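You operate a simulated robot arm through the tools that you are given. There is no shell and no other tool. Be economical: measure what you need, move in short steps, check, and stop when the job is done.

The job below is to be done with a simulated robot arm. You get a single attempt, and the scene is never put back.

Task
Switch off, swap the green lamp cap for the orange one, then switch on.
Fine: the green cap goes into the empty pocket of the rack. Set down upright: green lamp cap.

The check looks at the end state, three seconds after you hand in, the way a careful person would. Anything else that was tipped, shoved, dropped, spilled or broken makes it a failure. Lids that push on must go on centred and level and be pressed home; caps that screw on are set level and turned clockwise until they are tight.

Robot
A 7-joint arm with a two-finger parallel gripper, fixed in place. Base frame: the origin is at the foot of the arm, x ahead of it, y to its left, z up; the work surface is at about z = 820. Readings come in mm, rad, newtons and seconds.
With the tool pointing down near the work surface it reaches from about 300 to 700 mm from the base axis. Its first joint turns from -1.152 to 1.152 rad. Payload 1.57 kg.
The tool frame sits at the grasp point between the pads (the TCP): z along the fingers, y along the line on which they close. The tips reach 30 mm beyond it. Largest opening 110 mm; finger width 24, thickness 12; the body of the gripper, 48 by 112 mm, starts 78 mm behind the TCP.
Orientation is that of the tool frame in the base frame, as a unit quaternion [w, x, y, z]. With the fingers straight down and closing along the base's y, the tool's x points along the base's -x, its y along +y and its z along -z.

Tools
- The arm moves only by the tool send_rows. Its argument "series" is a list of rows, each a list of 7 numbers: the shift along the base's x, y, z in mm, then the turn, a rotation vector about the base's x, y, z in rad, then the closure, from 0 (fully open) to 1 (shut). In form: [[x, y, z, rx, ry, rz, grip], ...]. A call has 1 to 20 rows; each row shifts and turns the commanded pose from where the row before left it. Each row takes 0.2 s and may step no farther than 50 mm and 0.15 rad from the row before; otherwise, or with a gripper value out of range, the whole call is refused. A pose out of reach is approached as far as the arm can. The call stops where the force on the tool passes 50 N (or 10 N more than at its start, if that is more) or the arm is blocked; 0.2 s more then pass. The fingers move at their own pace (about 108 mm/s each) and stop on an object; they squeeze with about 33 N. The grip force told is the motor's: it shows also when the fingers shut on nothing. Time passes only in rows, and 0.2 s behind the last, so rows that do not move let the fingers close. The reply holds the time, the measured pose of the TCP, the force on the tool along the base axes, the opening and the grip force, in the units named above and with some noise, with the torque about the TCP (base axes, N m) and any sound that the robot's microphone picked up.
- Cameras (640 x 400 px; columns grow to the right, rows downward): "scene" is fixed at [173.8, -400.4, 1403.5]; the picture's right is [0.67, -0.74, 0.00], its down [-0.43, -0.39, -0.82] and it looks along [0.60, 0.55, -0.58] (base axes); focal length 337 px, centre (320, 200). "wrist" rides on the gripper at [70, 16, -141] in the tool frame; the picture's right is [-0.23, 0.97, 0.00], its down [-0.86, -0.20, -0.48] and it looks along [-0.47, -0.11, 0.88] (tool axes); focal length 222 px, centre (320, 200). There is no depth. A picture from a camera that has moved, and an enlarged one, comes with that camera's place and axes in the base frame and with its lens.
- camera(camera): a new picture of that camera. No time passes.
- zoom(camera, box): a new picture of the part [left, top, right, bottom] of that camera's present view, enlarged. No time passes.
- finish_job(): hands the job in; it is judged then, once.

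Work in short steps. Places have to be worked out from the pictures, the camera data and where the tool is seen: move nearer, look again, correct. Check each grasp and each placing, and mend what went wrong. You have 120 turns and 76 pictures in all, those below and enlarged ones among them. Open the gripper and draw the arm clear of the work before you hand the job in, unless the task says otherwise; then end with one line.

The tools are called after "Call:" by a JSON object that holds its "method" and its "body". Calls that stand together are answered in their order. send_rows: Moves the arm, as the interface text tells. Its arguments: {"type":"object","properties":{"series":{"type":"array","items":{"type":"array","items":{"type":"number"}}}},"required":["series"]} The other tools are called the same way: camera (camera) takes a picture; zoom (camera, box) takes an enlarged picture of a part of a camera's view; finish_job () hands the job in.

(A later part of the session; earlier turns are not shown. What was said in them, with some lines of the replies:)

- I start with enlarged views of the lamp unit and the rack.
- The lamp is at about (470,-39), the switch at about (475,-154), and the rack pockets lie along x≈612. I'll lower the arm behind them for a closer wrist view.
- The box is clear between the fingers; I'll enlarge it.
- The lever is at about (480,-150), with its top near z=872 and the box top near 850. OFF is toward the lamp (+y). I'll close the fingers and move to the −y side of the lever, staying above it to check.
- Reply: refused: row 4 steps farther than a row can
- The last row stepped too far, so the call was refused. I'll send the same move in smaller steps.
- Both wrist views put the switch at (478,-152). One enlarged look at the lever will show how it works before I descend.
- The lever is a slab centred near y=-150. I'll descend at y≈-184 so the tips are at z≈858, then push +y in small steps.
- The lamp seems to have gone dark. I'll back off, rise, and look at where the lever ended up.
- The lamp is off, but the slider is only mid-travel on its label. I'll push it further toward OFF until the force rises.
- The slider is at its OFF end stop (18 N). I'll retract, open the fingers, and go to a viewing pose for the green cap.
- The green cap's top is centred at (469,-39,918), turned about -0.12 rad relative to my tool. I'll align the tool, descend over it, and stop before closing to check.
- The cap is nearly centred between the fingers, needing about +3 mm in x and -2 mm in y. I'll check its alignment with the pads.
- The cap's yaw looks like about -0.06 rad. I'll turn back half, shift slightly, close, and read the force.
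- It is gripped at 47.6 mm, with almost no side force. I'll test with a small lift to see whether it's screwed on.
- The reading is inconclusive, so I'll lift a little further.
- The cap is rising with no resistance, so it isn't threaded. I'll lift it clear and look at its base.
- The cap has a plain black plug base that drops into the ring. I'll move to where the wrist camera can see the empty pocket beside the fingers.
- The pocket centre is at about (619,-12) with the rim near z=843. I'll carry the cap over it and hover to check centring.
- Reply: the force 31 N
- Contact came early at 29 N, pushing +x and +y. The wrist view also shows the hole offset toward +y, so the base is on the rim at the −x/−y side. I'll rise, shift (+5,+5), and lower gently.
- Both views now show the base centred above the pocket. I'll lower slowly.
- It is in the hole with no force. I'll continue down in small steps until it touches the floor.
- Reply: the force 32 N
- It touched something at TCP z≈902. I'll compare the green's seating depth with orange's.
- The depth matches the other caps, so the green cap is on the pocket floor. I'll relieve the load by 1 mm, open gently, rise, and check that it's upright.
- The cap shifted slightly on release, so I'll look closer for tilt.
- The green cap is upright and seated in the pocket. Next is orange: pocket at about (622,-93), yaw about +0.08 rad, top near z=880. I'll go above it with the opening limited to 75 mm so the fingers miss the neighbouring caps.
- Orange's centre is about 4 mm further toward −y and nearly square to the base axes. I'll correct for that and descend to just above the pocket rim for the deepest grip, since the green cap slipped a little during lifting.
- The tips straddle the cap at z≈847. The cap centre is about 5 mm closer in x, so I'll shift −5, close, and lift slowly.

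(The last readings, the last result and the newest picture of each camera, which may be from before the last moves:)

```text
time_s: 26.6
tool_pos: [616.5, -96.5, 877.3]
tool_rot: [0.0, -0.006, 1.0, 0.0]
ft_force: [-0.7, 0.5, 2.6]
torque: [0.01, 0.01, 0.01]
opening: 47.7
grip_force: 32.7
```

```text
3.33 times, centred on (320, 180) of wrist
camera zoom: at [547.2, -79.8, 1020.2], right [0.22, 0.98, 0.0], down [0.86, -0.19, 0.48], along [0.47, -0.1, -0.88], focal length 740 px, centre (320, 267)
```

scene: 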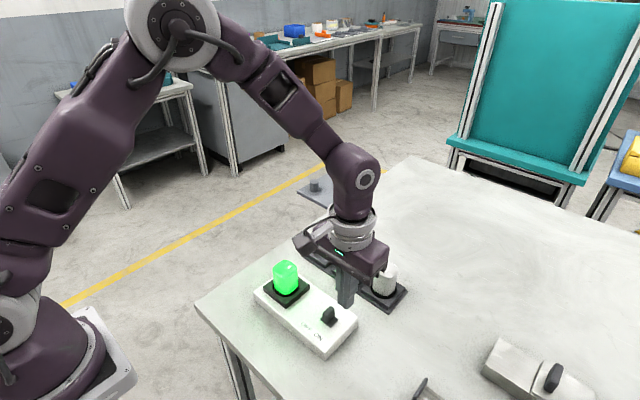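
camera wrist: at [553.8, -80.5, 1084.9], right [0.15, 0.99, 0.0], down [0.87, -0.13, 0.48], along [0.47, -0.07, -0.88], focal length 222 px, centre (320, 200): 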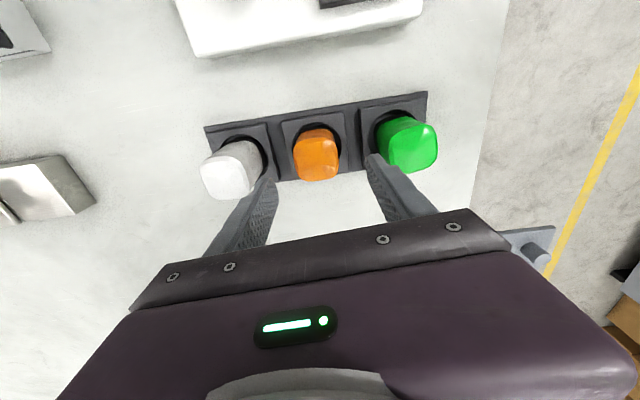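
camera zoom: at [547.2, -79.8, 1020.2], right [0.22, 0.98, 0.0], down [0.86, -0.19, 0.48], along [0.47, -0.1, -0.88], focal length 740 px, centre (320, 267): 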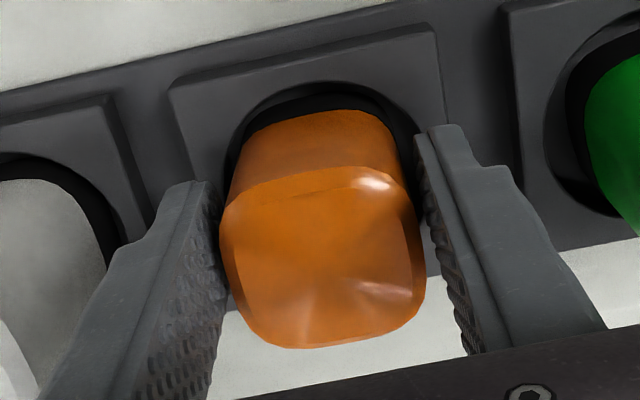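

The grip is good and centred. I'll lift slowly.

Call:
{"method": "send_rows", "body": {"series": [[0, 0, 2, 0, 0, 0, 1], [0, 0, 3, 0, 0, 0, 1], [0, 0, 4, 0, 0, 0, 1], [0, 0, 5, 0, 0, 0, 1], [0, 0, 6, 0, 0, 0, 1], [0, 0, 8, 0, 0, 0, 1], [0, 0, 8, 0, 0, 0, 1], [0, 0, 8, 0, 0, 0, 1], [0, 0, 8, 0, 0, 0, 1], [0, 0, 8, 0, 0, 0, 1], [0, 0, 8, 0, 0, 0, 1], [0, 0, 8, 0, 0, 0, 1], [0, 0, 8, 0, 0, 0, 1]]}}

Call:
{"method": "zoom", "body": {"camera": "wrist", "box": [240, 120, 400, 240]}}

Call:
{"method": "zoom", "body": {"camera": "scene", "box": [280, 170, 420, 310]}}

```text
time_s: 29.4
tool_pos: [616.8, -96.2, 962.5]
tool_rot: [0.0, -0.005, 1.0, -0.001]
ft_force: [-1.0, 0.6, -0.8]
torque: [-0.03, 0.0, 0.0]
opening: 47.9
grip_force: 33.7
```

```text
3.33 times, centred on (320, 180) of wrist
camera zoom: at [547.7, -79.9, 1105.0], right [0.22, 0.98, 0.0], down [0.86, -0.19, 0.48], along [0.47, -0.1, -0.88], focal length 740 px, centre (320, 267)
```

zoom: 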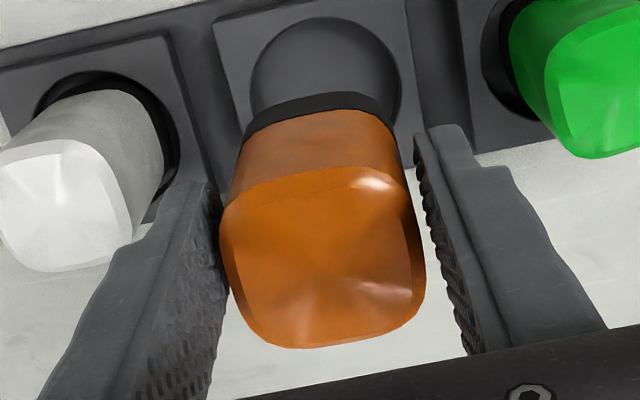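

```text
2.86 times, centred on (350, 240) of scene
camera zoom: at [173.8, -400.4, 1403.5], right [0.67, -0.74, 0.0], down [-0.43, -0.39, -0.82], along [0.6, 0.55, -0.58], focal length 962 px, centre (234, 86)
```

zoom: 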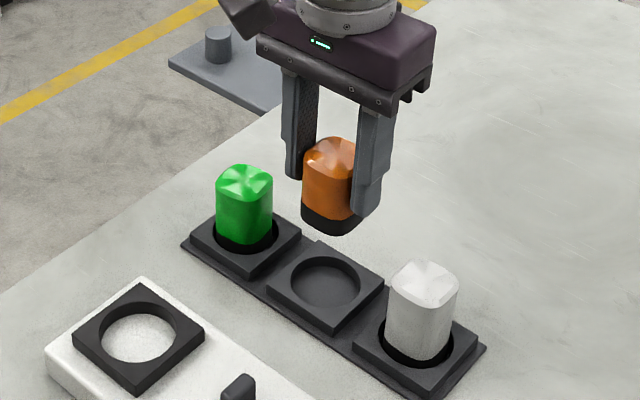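

Orange came up without slipping. I'll carry it over to the lamp socket at (468,-40) and hover.

Call:
{"method": "send_rows", "body": {"series": [[-20, 0, 5, 0, 0, 0, 1], [-25, 5, 5, 0, 0, 0, 1], [-25, 10, 0, 0, 0, 0, 1], [-25, 12, 0, 0, 0, 0, 1], [-25, 14, 0, 0, 0, 0, 1], [-20, 10, 0, 0, 0, 0, 1], [-9, 5, 0, 0, 0, 0, 1], [0, 0, -15, 0, 0, 0, 1], [0, 0, -15, 0, 0, 0, 1], [0, 0, 0, 0, 0, 0, 1]]}}

Call:
{"method": "zoom", "body": {"camera": "wrist", "box": [230, 90, 410, 230]}}

Call:
{"method": "zoom", "body": {"camera": "scene", "box": [240, 210, 340, 320]}}

```text
time_s: 31.6
tool_pos: [467.3, -41.6, 942.3]
tool_rot: [0.0, -0.006, 1.0, 0.0]
ft_force: [-0.5, -0.3, -0.8]
torque: [-0.01, -0.01, 0.0]
opening: 47.9
grip_force: 32.5
```

```text
2.86 times, centred on (320, 160) of wrist
camera zoom: at [398.2, -24.7, 1084.8], right [0.22, 0.98, 0.0], down [0.86, -0.19, 0.48], along [0.47, -0.1, -0.88], focal length 635 px, centre (320, 314)
```

zoom: 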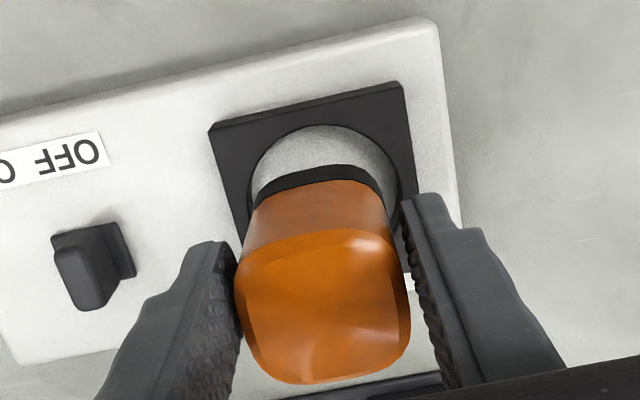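

```text
3.64 times, centred on (290, 265) of scene
camera zoom: at [173.8, -400.4, 1403.5], right [0.67, -0.74, 0.0], down [-0.43, -0.39, -0.82], along [0.6, 0.55, -0.58], focal length 1224 px, centre (429, -36)
```

zoom: 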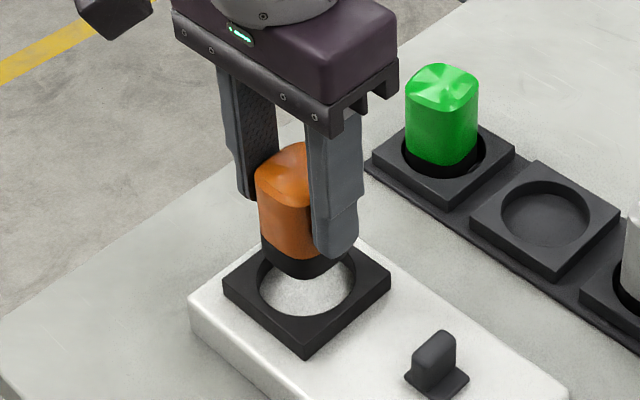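

The base is centred to within about 2 mm. I'll shift +2 in y and lower gently.

Call:
{"method": "send_rows", "body": {"series": [[0.5, 2, -5, 0, 0, 0, 1], [0, 0, -4, 0, 0, 0, 1], [0, 0, -3, 0, 0, 0, 1], [0, 0, -3, 0, 0, 0, 1], [0, 0, -2, 0, 0, 0, 1], [0, 0, -2, 0, 0, 0, 1]]}}

Call:
{"method": "zoom", "body": {"camera": "wrist", "box": [230, 90, 410, 230]}}

Call:
{"method": "zoom", "body": {"camera": "scene", "box": [250, 230, 330, 310]}}

```text
time_s: 33.0
tool_pos: [467.4, -39.4, 923.5]
tool_rot: [0.0, -0.005, 1.0, 0.001]
ft_force: [-0.8, 0.0, -1.0]
torque: [-0.02, 0.03, 0.03]
opening: 47.9
grip_force: 32.7
```

```text
2.86 times, centred on (320, 160) of wrist
camera zoom: at [398.7, -22.5, 1065.9], right [0.22, 0.98, 0.0], down [0.86, -0.19, 0.48], along [0.47, -0.1, -0.88], focal length 635 px, centre (320, 314)
```

zoom: 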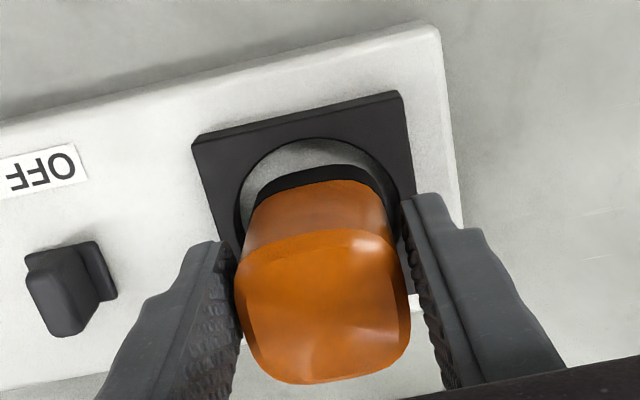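

```text
5.00 times, centred on (290, 270) of scene
camera zoom: at [173.8, -400.4, 1403.5], right [0.67, -0.74, 0.0], down [-0.43, -0.39, -0.82], along [0.6, 0.55, -0.58], focal length 1684 px, centre (470, -150)
```

zoom: 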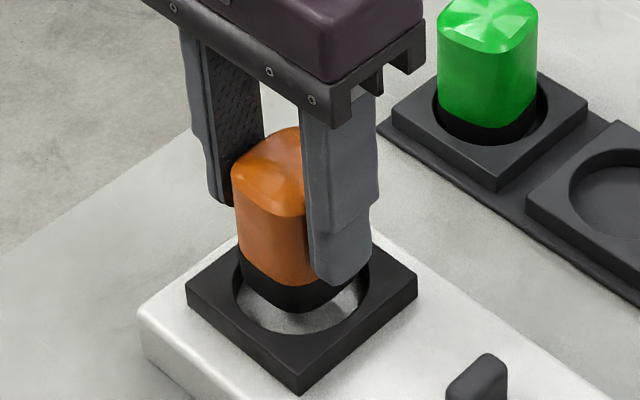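

The scene view suggests the base is about 3 mm short in x. I'll shift and continue down into the ring.

Call:
{"method": "send_rows", "body": {"series": [[3, -0.5, 0, 0, 0, 0, 1], [0, 0, -2, 0, 0, 0, 1], [0, 0, -2, 0, 0, 0, 1], [0, 0, -2, 0, 0, 0, 1], [0, 0, -2, 0, 0, 0, 1], [0, 0, -2, 0, 0, 0, 1]]}}

Call:
{"method": "zoom", "body": {"camera": "wrist", "box": [230, 90, 410, 230]}}

Call:
{"method": "zoom", "body": {"camera": "scene", "box": [250, 230, 330, 310]}}

```text
time_s: 34.4
tool_pos: [470.1, -38.7, 912.1]
tool_rot: [0.0, -0.004, 1.0, 0.0]
ft_force: [-5.6, 0.5, 18.9]
torque: [0.21, -0.18, 0.06]
opening: 47.9
grip_force: 32.7
```

```text
2.86 times, centred on (320, 160) of wrist
camera zoom: at [401.8, -22.2, 1055.1], right [0.22, 0.98, 0.0], down [0.86, -0.19, 0.48], along [0.47, -0.1, -0.88], focal length 635 px, centre (320, 314)
```

zoom: 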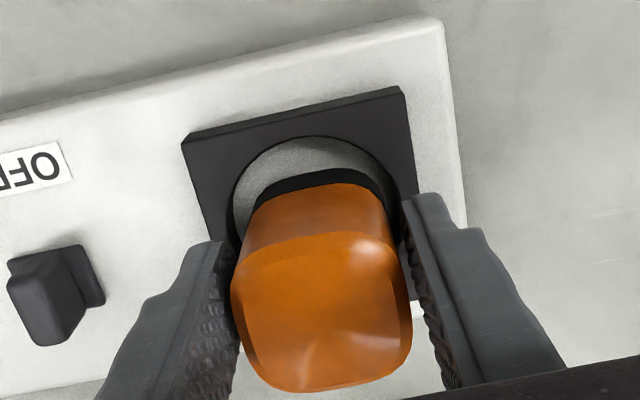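

```text
5.00 times, centred on (290, 270) of scene
camera zoom: at [173.4, -400.4, 1403.6], right [0.67, -0.74, 0.0], down [-0.43, -0.39, -0.82], along [0.61, 0.55, -0.58], focal length 1684 px, centre (470, -150)
```

zoom: 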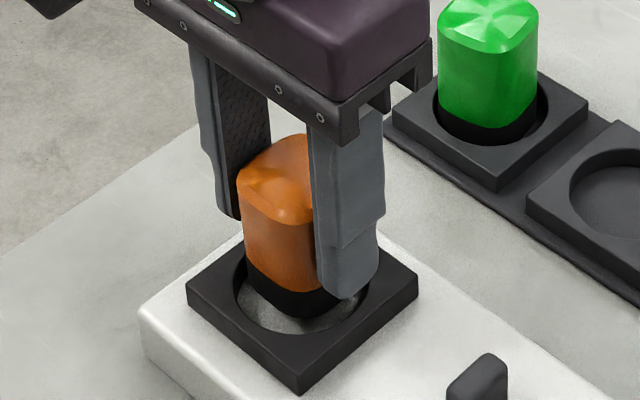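

It touched the +x rim (force −x), with floor visible on the −x side. I'll rise 5, shift (-4,-2.5), and lower again.

Call:
{"method": "send_rows", "body": {"series": [[0, 0, 5, 0, 0, 0, 1], [-4, -2.5, 0, 0, 0, 0, 1], [0, 0, -3, 0, 0, 0, 1], [0, 0, -2, 0, 0, 0, 1], [0, 0, -2, 0, 0, 0, 1], [0, 0, -2, 0, 0, 0, 1]]}}

Call:
{"method": "zoom", "body": {"camera": "wrist", "box": [230, 90, 410, 230]}}

Call:
{"method": "zoom", "body": {"camera": "scene", "box": [250, 230, 330, 310]}}

```text
time_s: 35.8
tool_pos: [466.9, -41.3, 907.8]
tool_rot: [0.0, -0.006, 1.0, 0.0]
ft_force: [-0.6, 0.0, -0.9]
torque: [0.0, -0.04, -0.02]
opening: 47.7
grip_force: 33.3
```

```text
2.86 times, centred on (320, 160) of wrist
camera zoom: at [398.2, -24.9, 1051.6], right [0.22, 0.98, 0.0], down [0.86, -0.19, 0.48], along [0.47, -0.1, -0.88], focal length 635 px, centre (320, 314)
```

zoom: 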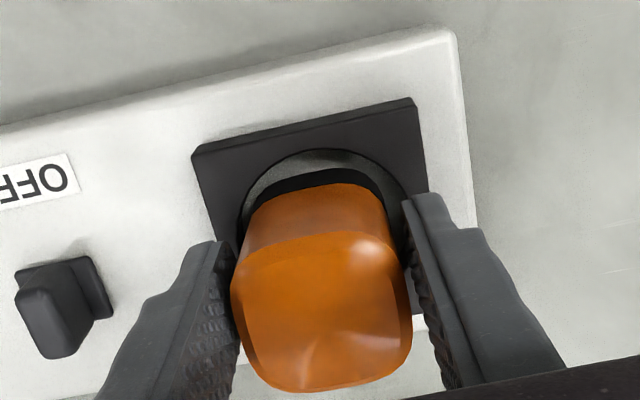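

```text
5.00 times, centred on (290, 270) of scene
camera zoom: at [173.8, -400.4, 1403.5], right [0.67, -0.74, 0.0], down [-0.43, -0.39, -0.82], along [0.6, 0.55, -0.58], focal length 1684 px, centre (470, -150)
```

zoom: 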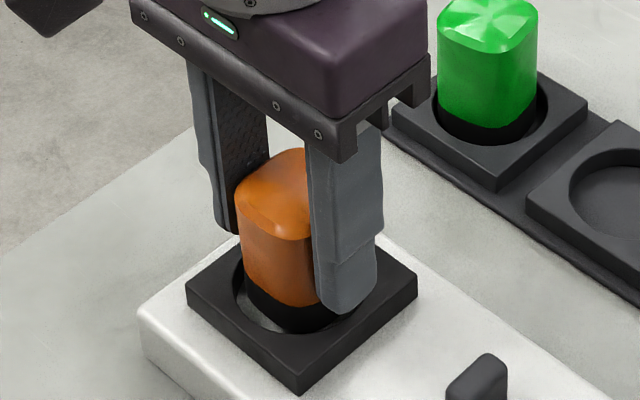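

It has entered the ring freely. I'll continue down to the floor.

Call:
{"method": "send_rows", "body": {"series": [[0, 0, -2, 0, 0, 0, 1], [0, 0, -2, 0, 0, 0, 1], [0, 0, -2, 0, 0, 0, 1]]}}

Call:
{"method": "zoom", "body": {"camera": "scene", "box": [250, 230, 330, 310]}}

```text
time_s: 36.6
tool_pos: [467.6, -41.2, 903.0]
tool_rot: [0.001, -0.005, 1.0, 0.0]
ft_force: [-0.9, -0.6, -0.8]
torque: [-0.02, 0.04, 0.01]
opening: 47.8
grip_force: 33.0
```

```text
5.00 times, centred on (290, 270) of scene
camera zoom: at [173.8, -400.4, 1403.5], right [0.67, -0.74, 0.0], down [-0.43, -0.39, -0.82], along [0.6, 0.55, -0.58], focal length 1684 px, centre (470, -150)
```

zoom: 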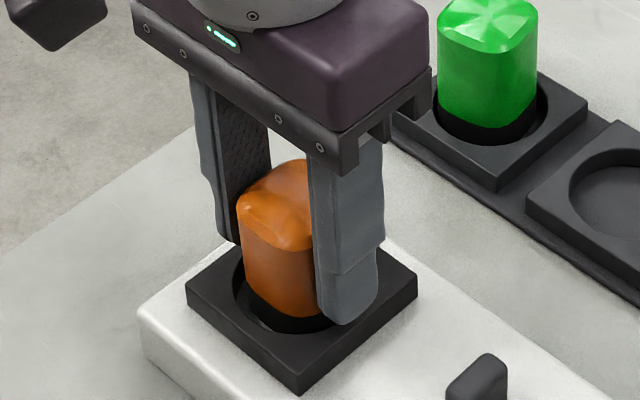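

There's still no contact. I'll keep going in small steps.

Call:
{"method": "send_rows", "body": {"series": [[0, 0, -1.5, 0, 0, 0, 1], [0, 0, -1.5, 0, 0, 0, 1], [0, 0, -1.5, 0, 0, 0, 1], [0, 0, -1.5, 0, 0, 0, 1]]}}

Call:
{"method": "zoom", "body": {"camera": "scene", "box": [250, 230, 330, 310]}}

Call:
{"method": "zoom", "body": {"camera": "wrist", "box": [230, 90, 410, 230]}}

```text
time_s: 37.6
tool_pos: [467.5, -41.5, 899.4]
tool_rot: [0.001, -0.005, 1.0, -0.001]
ft_force: [-2.2, 2.1, 16.9]
torque: [-0.14, 0.38, -0.01]
opening: 47.8
grip_force: 33.5
```

```text
5.00 times, centred on (290, 270) of scene
camera zoom: at [173.5, -400.3, 1403.6], right [0.67, -0.74, 0.0], down [-0.43, -0.39, -0.82], along [0.6, 0.55, -0.58], focal length 1684 px, centre (470, -150)
```

zoom: 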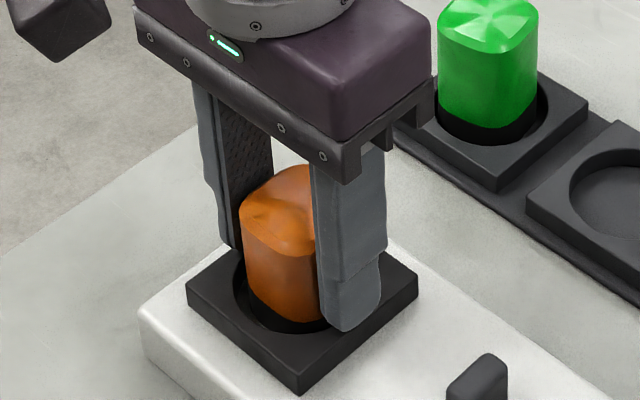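

```text
2.86 times, centred on (320, 160) of wrist
camera zoom: at [399.0, -25.3, 1040.7], right [0.22, 0.98, 0.0], down [0.86, -0.19, 0.48], along [0.47, -0.1, -0.88], focal length 635 px, centre (320, 314)
```

zoom: 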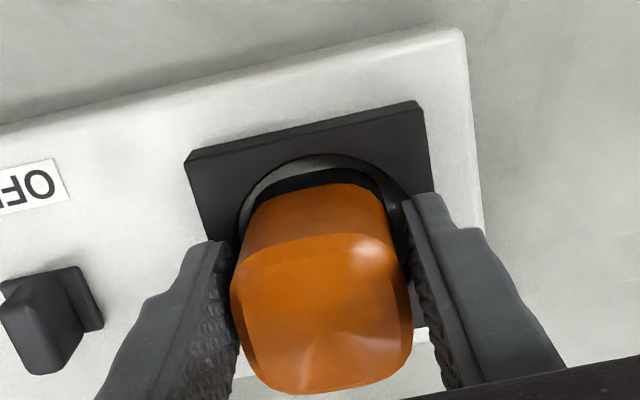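

There is 17 N of floor contact at z≈899 and the cap looks centred in both views. I'll relieve, open gently, and rise to inspect.

Call:
{"method": "send_rows", "body": {"series": [[0, 0, 1.5, 0, 0, 0, 1], [0, 0, 0, 0, 0, 0, 0.52], [0, 0, 0, 0, 0, 0, 0.4], [0, 0, 0, 0, 0, 0, 0.3], [0, 0, 15, 0, 0, 0, 0.3], [0, 0, 30, 0, 0, 0, 0.3], [-20, 0, 40, 0, 0, 0, 0.3], [-20, 0, 10, 0, 0, 0, 0], [0, 0, 0, 0, 0, 0, 0]]}}

Call:
{"method": "zoom", "body": {"camera": "scene", "box": [245, 230, 355, 340]}}

Call:
{"method": "zoom", "body": {"camera": "wrist", "box": [250, 120, 390, 220]}}

```text
time_s: 39.6
tool_pos: [428.1, -42.0, 993.0]
tool_rot: [0.0, -0.005, 1.0, 0.0]
ft_force: [0.0, 0.1, 0.4]
torque: [0.02, 0.05, -0.03]
opening: 109.8
grip_force: 0.1
```

```text
3.64 times, centred on (300, 285) of scene
camera zoom: at [173.8, -400.4, 1403.5], right [0.67, -0.74, 0.0], down [-0.43, -0.39, -0.82], along [0.6, 0.55, -0.58], focal length 1224 px, centre (393, -109)
```

zoom: 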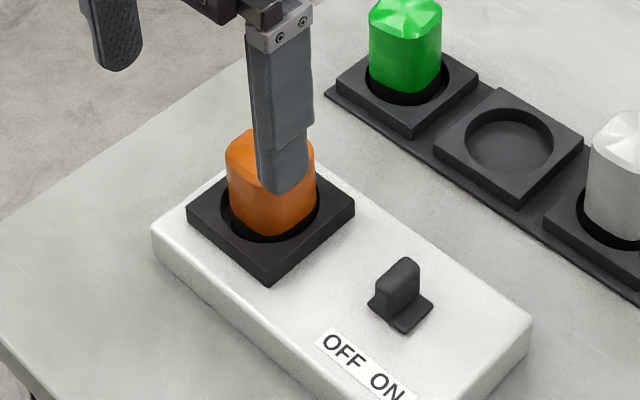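

```text
4.00 times, centred on (320, 170) of wrist
camera zoom: at [359.1, -25.6, 1135.6], right [0.22, 0.98, 0.0], down [0.86, -0.19, 0.48], along [0.47, -0.1, -0.88], focal length 888 px, centre (320, 320)
```

zoom: 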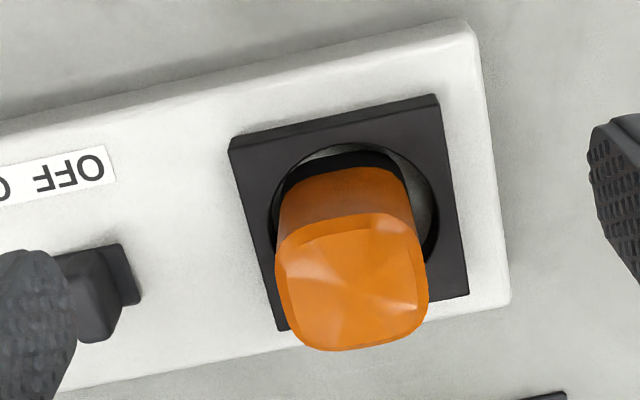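

Orange is in the ring but about 2.5 mm toward −y. I'll re-grip it with the gripper centred at y≈-39 to slide it to centre, press lightly, then release.

Call:
{"method": "send_rows", "body": {"series": [[20, 2, 0, 0, 0, 0, 0.2], [19.5, 1, 0, 0, 0, 0, 0.2], [0, 0, -30, 0, 0, 0, 0.2], [0, 0, -30, 0, 0, 0, 0.2], [0, 0, -28, 0, 0, 0, 0.2], [0, 0, 0, 0, 0, 0, 0.4], [0, 0, 0, 0, 0, 0, 0.5], [0, 0, 0, 0, 0, 0, 0.6], [0, 0, 0, 0, 0, 0, 0.6]]}}

Call:
{"method": "zoom", "body": {"camera": "wrist", "box": [230, 90, 410, 230]}}

```text
time_s: 41.6
tool_pos: [468.6, -38.8, 905.0]
tool_rot: [0.0, -0.006, 1.0, 0.001]
ft_force: [-1.1, -0.1, -0.6]
torque: [-0.01, 0.02, -0.01]
opening: 47.4
grip_force: 33.1
```

```text
2.86 times, centred on (320, 160) of wrist
camera zoom: at [400.4, -23.3, 1048.4], right [0.22, 0.98, 0.0], down [0.86, -0.19, 0.48], along [0.47, -0.1, -0.88], focal length 635 px, centre (320, 314)
```

zoom: 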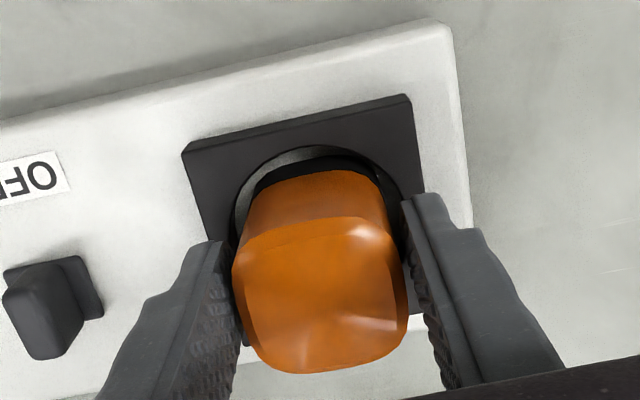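

It is now centred between the ring walls. I'll release and rise to check.

Call:
{"method": "send_rows", "body": {"series": [[0, 0, 0, 0, 0, 0, 0.54], [0, 0, 0, 0, 0, 0, 0.45], [0, 0, 0, 0, 0, 0, 0.3], [0, 0, 15, 0, 0, 0, 0.3], [0, 0, 30, 0, 0, 0, 0.3], [-20, 0, 35, 0, 0, 0, 0.2], [-40, 0, 10, 0, 0, 0, 0], [-20, 0, 0, 0, 0, 0, 0], [0, 0, 0, 0, 0, 0, 0]]}}

Call:
{"method": "zoom", "body": {"camera": "scene", "box": [255, 245, 315, 310]}}

Call:
{"method": "zoom", "body": {"camera": "wrist", "box": [260, 120, 400, 220]}}

```text
time_s: 43.6
tool_pos: [386.5, -38.5, 995.8]
tool_rot: [0.0, -0.005, 1.0, -0.001]
ft_force: [-1.6, 0.6, 0.1]
torque: [-0.03, -0.01, 0.05]
opening: 109.9
grip_force: 0.0
```

```text
6.15 times, centred on (285, 278) of scene
camera zoom: at [173.8, -400.4, 1403.5], right [0.67, -0.74, 0.0], down [-0.43, -0.39, -0.82], along [0.6, 0.55, -0.58], focal length 2072 px, centre (535, -277)
```

zoom: 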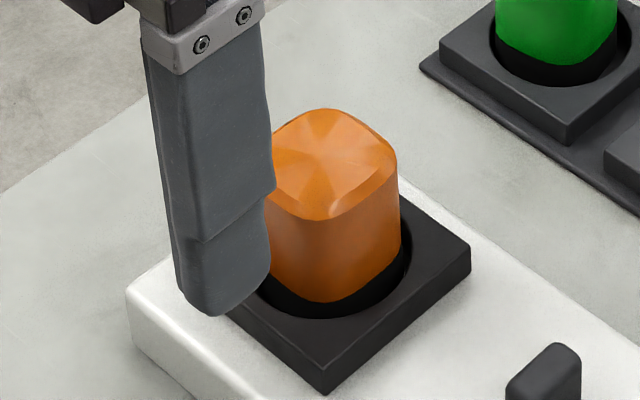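

```text
4.00 times, centred on (330, 170) of wrist
camera zoom: at [317.6, -21.8, 1138.4], right [0.22, 0.98, 0.0], down [0.86, -0.19, 0.48], along [0.47, -0.1, -0.88], focal length 888 px, centre (280, 320)
```

zoom: 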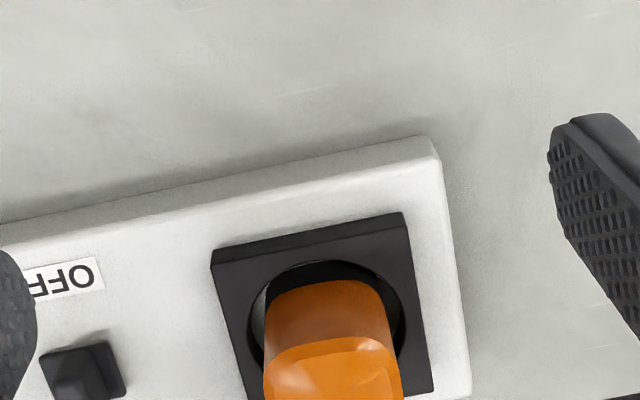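

The cap is centred and level. I'll close the fingers and press gently on its top to be sure it's home, going down in small steps.

Call:
{"method": "send_rows", "body": {"series": [[30, 0, 0, 0, 0, 0, 1], [30, 0, 0, 0, 0, 0, 1], [21, 0, 0, 0, 0, 0, 1], [0, 0, -25, 0, 0, 0, 1], [0, 0, -20, 0, 0, 0, 1], [0, 0, -5, 0, 0, 0, 1], [0, 0, -3, 0, 0, 0, 1], [0, 0, -2, 0, 0, 0, 1]]}}

```text
time_s: 45.4
tool_pos: [466.0, -38.5, 939.9]
tool_rot: [0.0, -0.004, 1.0, 0.0]
ft_force: [-0.3, -0.9, 0.2]
torque: [0.0, 0.02, -0.02]
opening: 0.0
grip_force: 21.4
```

Call:
{"method": "send_rows", "body": {"series": [[0, 0, -1.5, 0, 0, 0, 1], [0, 0, -1.5, 0, 0, 0, 1], [0, 0, -1, 0, 0, 0, 1]]}}

```text
time_s: 46.2
tool_pos: [467.6, -37.2, 937.1]
tool_rot: [0.003, -0.005, 1.0, 0.0]
ft_force: [-6.3, 1.2, 43.7]
torque: [0.01, 0.29, 0.03]
opening: 0.0
grip_force: 21.3
```

Pressed firmly at 43.7 N on a solid seat. Next is the switch: I'll go up, then down at y≈-101 between the ring and the lever, tips at z≈857.

Call:
{"method": "send_rows", "body": {"series": [[0, 0, 10, 0, 0, 0, 1], [0, 0, 30, 0, 0, 0, 1], [4, -22, 0, 0, 0, 0, 1], [4, -22, 0, 0, 0, 0, 1], [4, -18.5, 0, 0, 0, 0, 1], [0, 0, -30, 0, 0, 0, 1], [0, 0, 0, 0, 0, 0, 1]]}}

Call:
{"method": "zoom", "body": {"camera": "wrist", "box": [210, 70, 430, 220]}}

```text
time_s: 47.8
tool_pos: [478.5, -100.8, 947.1]
tool_rot: [0.0, -0.006, 1.0, -0.001]
ft_force: [0.1, 0.5, -0.4]
torque: [-0.02, 0.02, 0.01]
opening: 0.0
grip_force: 21.2
```

```text
2.67 times, centred on (320, 145) of wrist
camera zoom: at [409.9, -84.4, 1088.7], right [0.22, 0.98, 0.0], down [0.86, -0.19, 0.48], along [0.47, -0.1, -0.88], focal length 592 px, centre (320, 347)
```

zoom: 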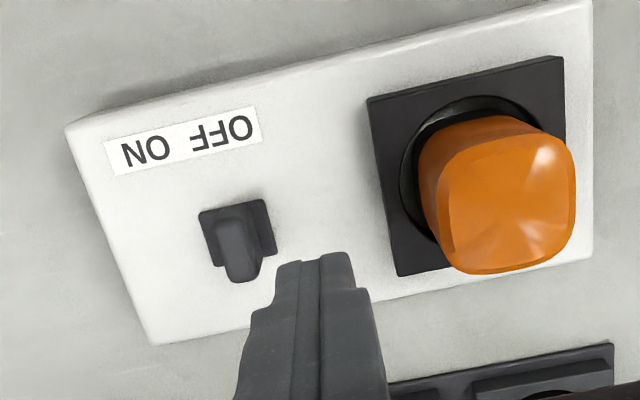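

The plate's +y edge is at y≈-118 and the ring's edge near -75. I'll shift +3 in y, descend, and push toward −y.

Call:
{"method": "send_rows", "body": {"series": [[1, 3, -20, 0, 0, 0, 1], [0, 0, -25, 0, 0, 0, 1], [0, 0, -14, 0, 0, 0, 1], [0, -6, 0, 0, 0, 0, 1], [0, -6, 0, 0, 0, 0, 1], [0, -4, 0, 0, 0, 0, 1], [0, -4, 0, 0, 0, 0, 1], [0, -4, 0, 0, 0, 0, 1]]}}

```text
time_s: 49.6
tool_pos: [480.0, -121.1, 888.2]
tool_rot: [0.0, -0.005, 1.0, 0.0]
ft_force: [-0.7, 0.3, 0.7]
torque: [0.01, 0.02, 0.0]
opening: 0.1
grip_force: 21.4
```

Still free or low friction, so I'll push on toward the ON stop.

Call:
{"method": "send_rows", "body": {"series": [[0, -4, 0, 0, 0, 0, 1], [0, -3, 0, 0, 0, 0, 1], [0, -3, 0, 0, 0, 0, 1], [0, -2, 0, 0, 0, 0, 1]]}}

Call:
{"method": "camera", "body": {"camera": "scene"}}

```text
time_s: 50.6
tool_pos: [479.9, -133.1, 887.0]
tool_rot: [-0.001, -0.004, 1.0, 0.002]
ft_force: [0.0, 5.1, -0.4]
torque: [0.04, 0.0, -0.08]
opening: 0.0
grip_force: 21.1
```

```text
11 pictures are left
```

scene: 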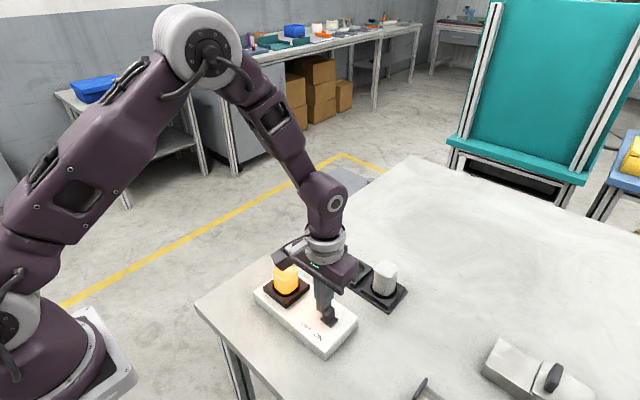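

The lamp is lit orange. I'll give one more small push to the stop, then back off and retreat clear.

Call:
{"method": "send_rows", "body": {"series": [[0, -1.5, 0, 0, 0, 0, 1], [0, -1, 0, 0, 0, 0, 1], [0, 8, 0, 0, 0, 0, 1], [0, 4, 10, 0, 0, 0, 1], [0, 0, 45, 0, 0, 0, 1], [0, 0, 45, 0, 0, 0, 1], [-30, 0, 35, 0, 0, 0, 0.5], [-45, 0, 15, 0, 0, 0, 0], [-45, 0, 10, 0, 0, 0, 0], [-30, 0, 0, 0, 0, 0, 0], [0, 0, 0, 0, 0, 0, 0]]}}

Call:
{"method": "zoom", "body": {"camera": "scene", "box": [240, 215, 420, 360]}}

```text
time_s: 53.0
tool_pos: [329.7, -125.0, 1048.5]
tool_rot: [0.0, -0.006, 1.0, 0.0]
ft_force: [0.8, 0.1, 0.6]
torque: [-0.03, 0.01, 0.0]
opening: 110.0
grip_force: 0.1
```

```text
2.76 times, centred on (330, 288) of scene
camera zoom: at [173.8, -400.4, 1403.5], right [0.67, -0.74, 0.0], down [-0.43, -0.39, -0.82], along [0.6, 0.55, -0.58], focal length 929 px, centre (292, -41)
```

zoom: 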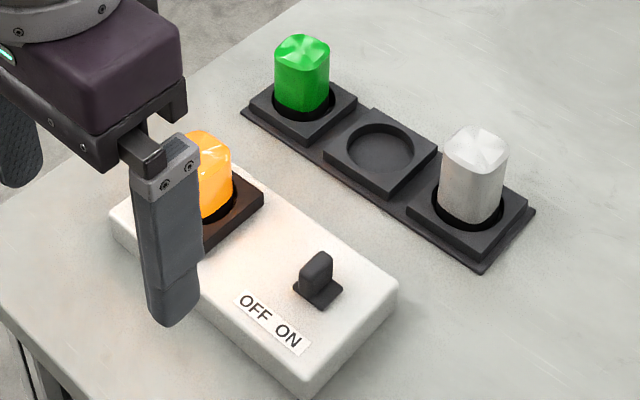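

The lamp is on and the slider is at ON, with the rack and box where they were. I'll rise further clear for a final look at the orange cap.

Call:
{"method": "send_rows", "body": {"series": [[0, 0, 45, 0, 0, 0, 0], [0, 0, 45, 0, 0, 0, 0], [0, 0, 40, 0, 0, 0, 0], [0, 0, 0, 0, 0, 0, 0]]}}

Call:
{"method": "zoom", "body": {"camera": "scene", "box": [245, 215, 375, 330]}}

```text
time_s: 54.0
tool_pos: [331.0, -126.1, 1177.8]
tool_rot: [0.001, -0.005, 1.0, 0.0]
ft_force: [-0.1, 0.8, 0.3]
torque: [-0.02, 0.0, 0.05]
opening: 110.0
grip_force: 0.1
```

```text
3.48 times, centred on (310, 272) of scene
camera zoom: at [173.8, -400.4, 1403.5], right [0.67, -0.74, 0.0], down [-0.43, -0.39, -0.82], along [0.6, 0.55, -0.58], focal length 1171 px, centre (355, -52)
```

zoom: 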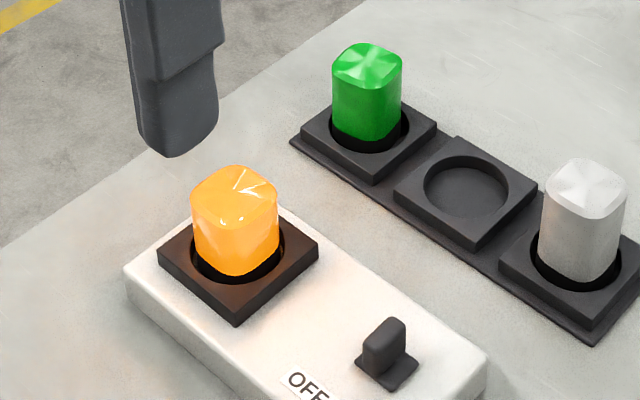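

The orange cap is seated, level and lit. The green cap stands upright in its pocket, and the arm is clear, so I'm handing in.

Call:
{"method": "finish_job", "body": {}}

```text
The job is handed in.
```

I switched the lamp off, set the green cap upright in the rack's empty pocket, fitted and pressed home the orange cap, and switched back on; the lamp is lit orange and the arm is clear.
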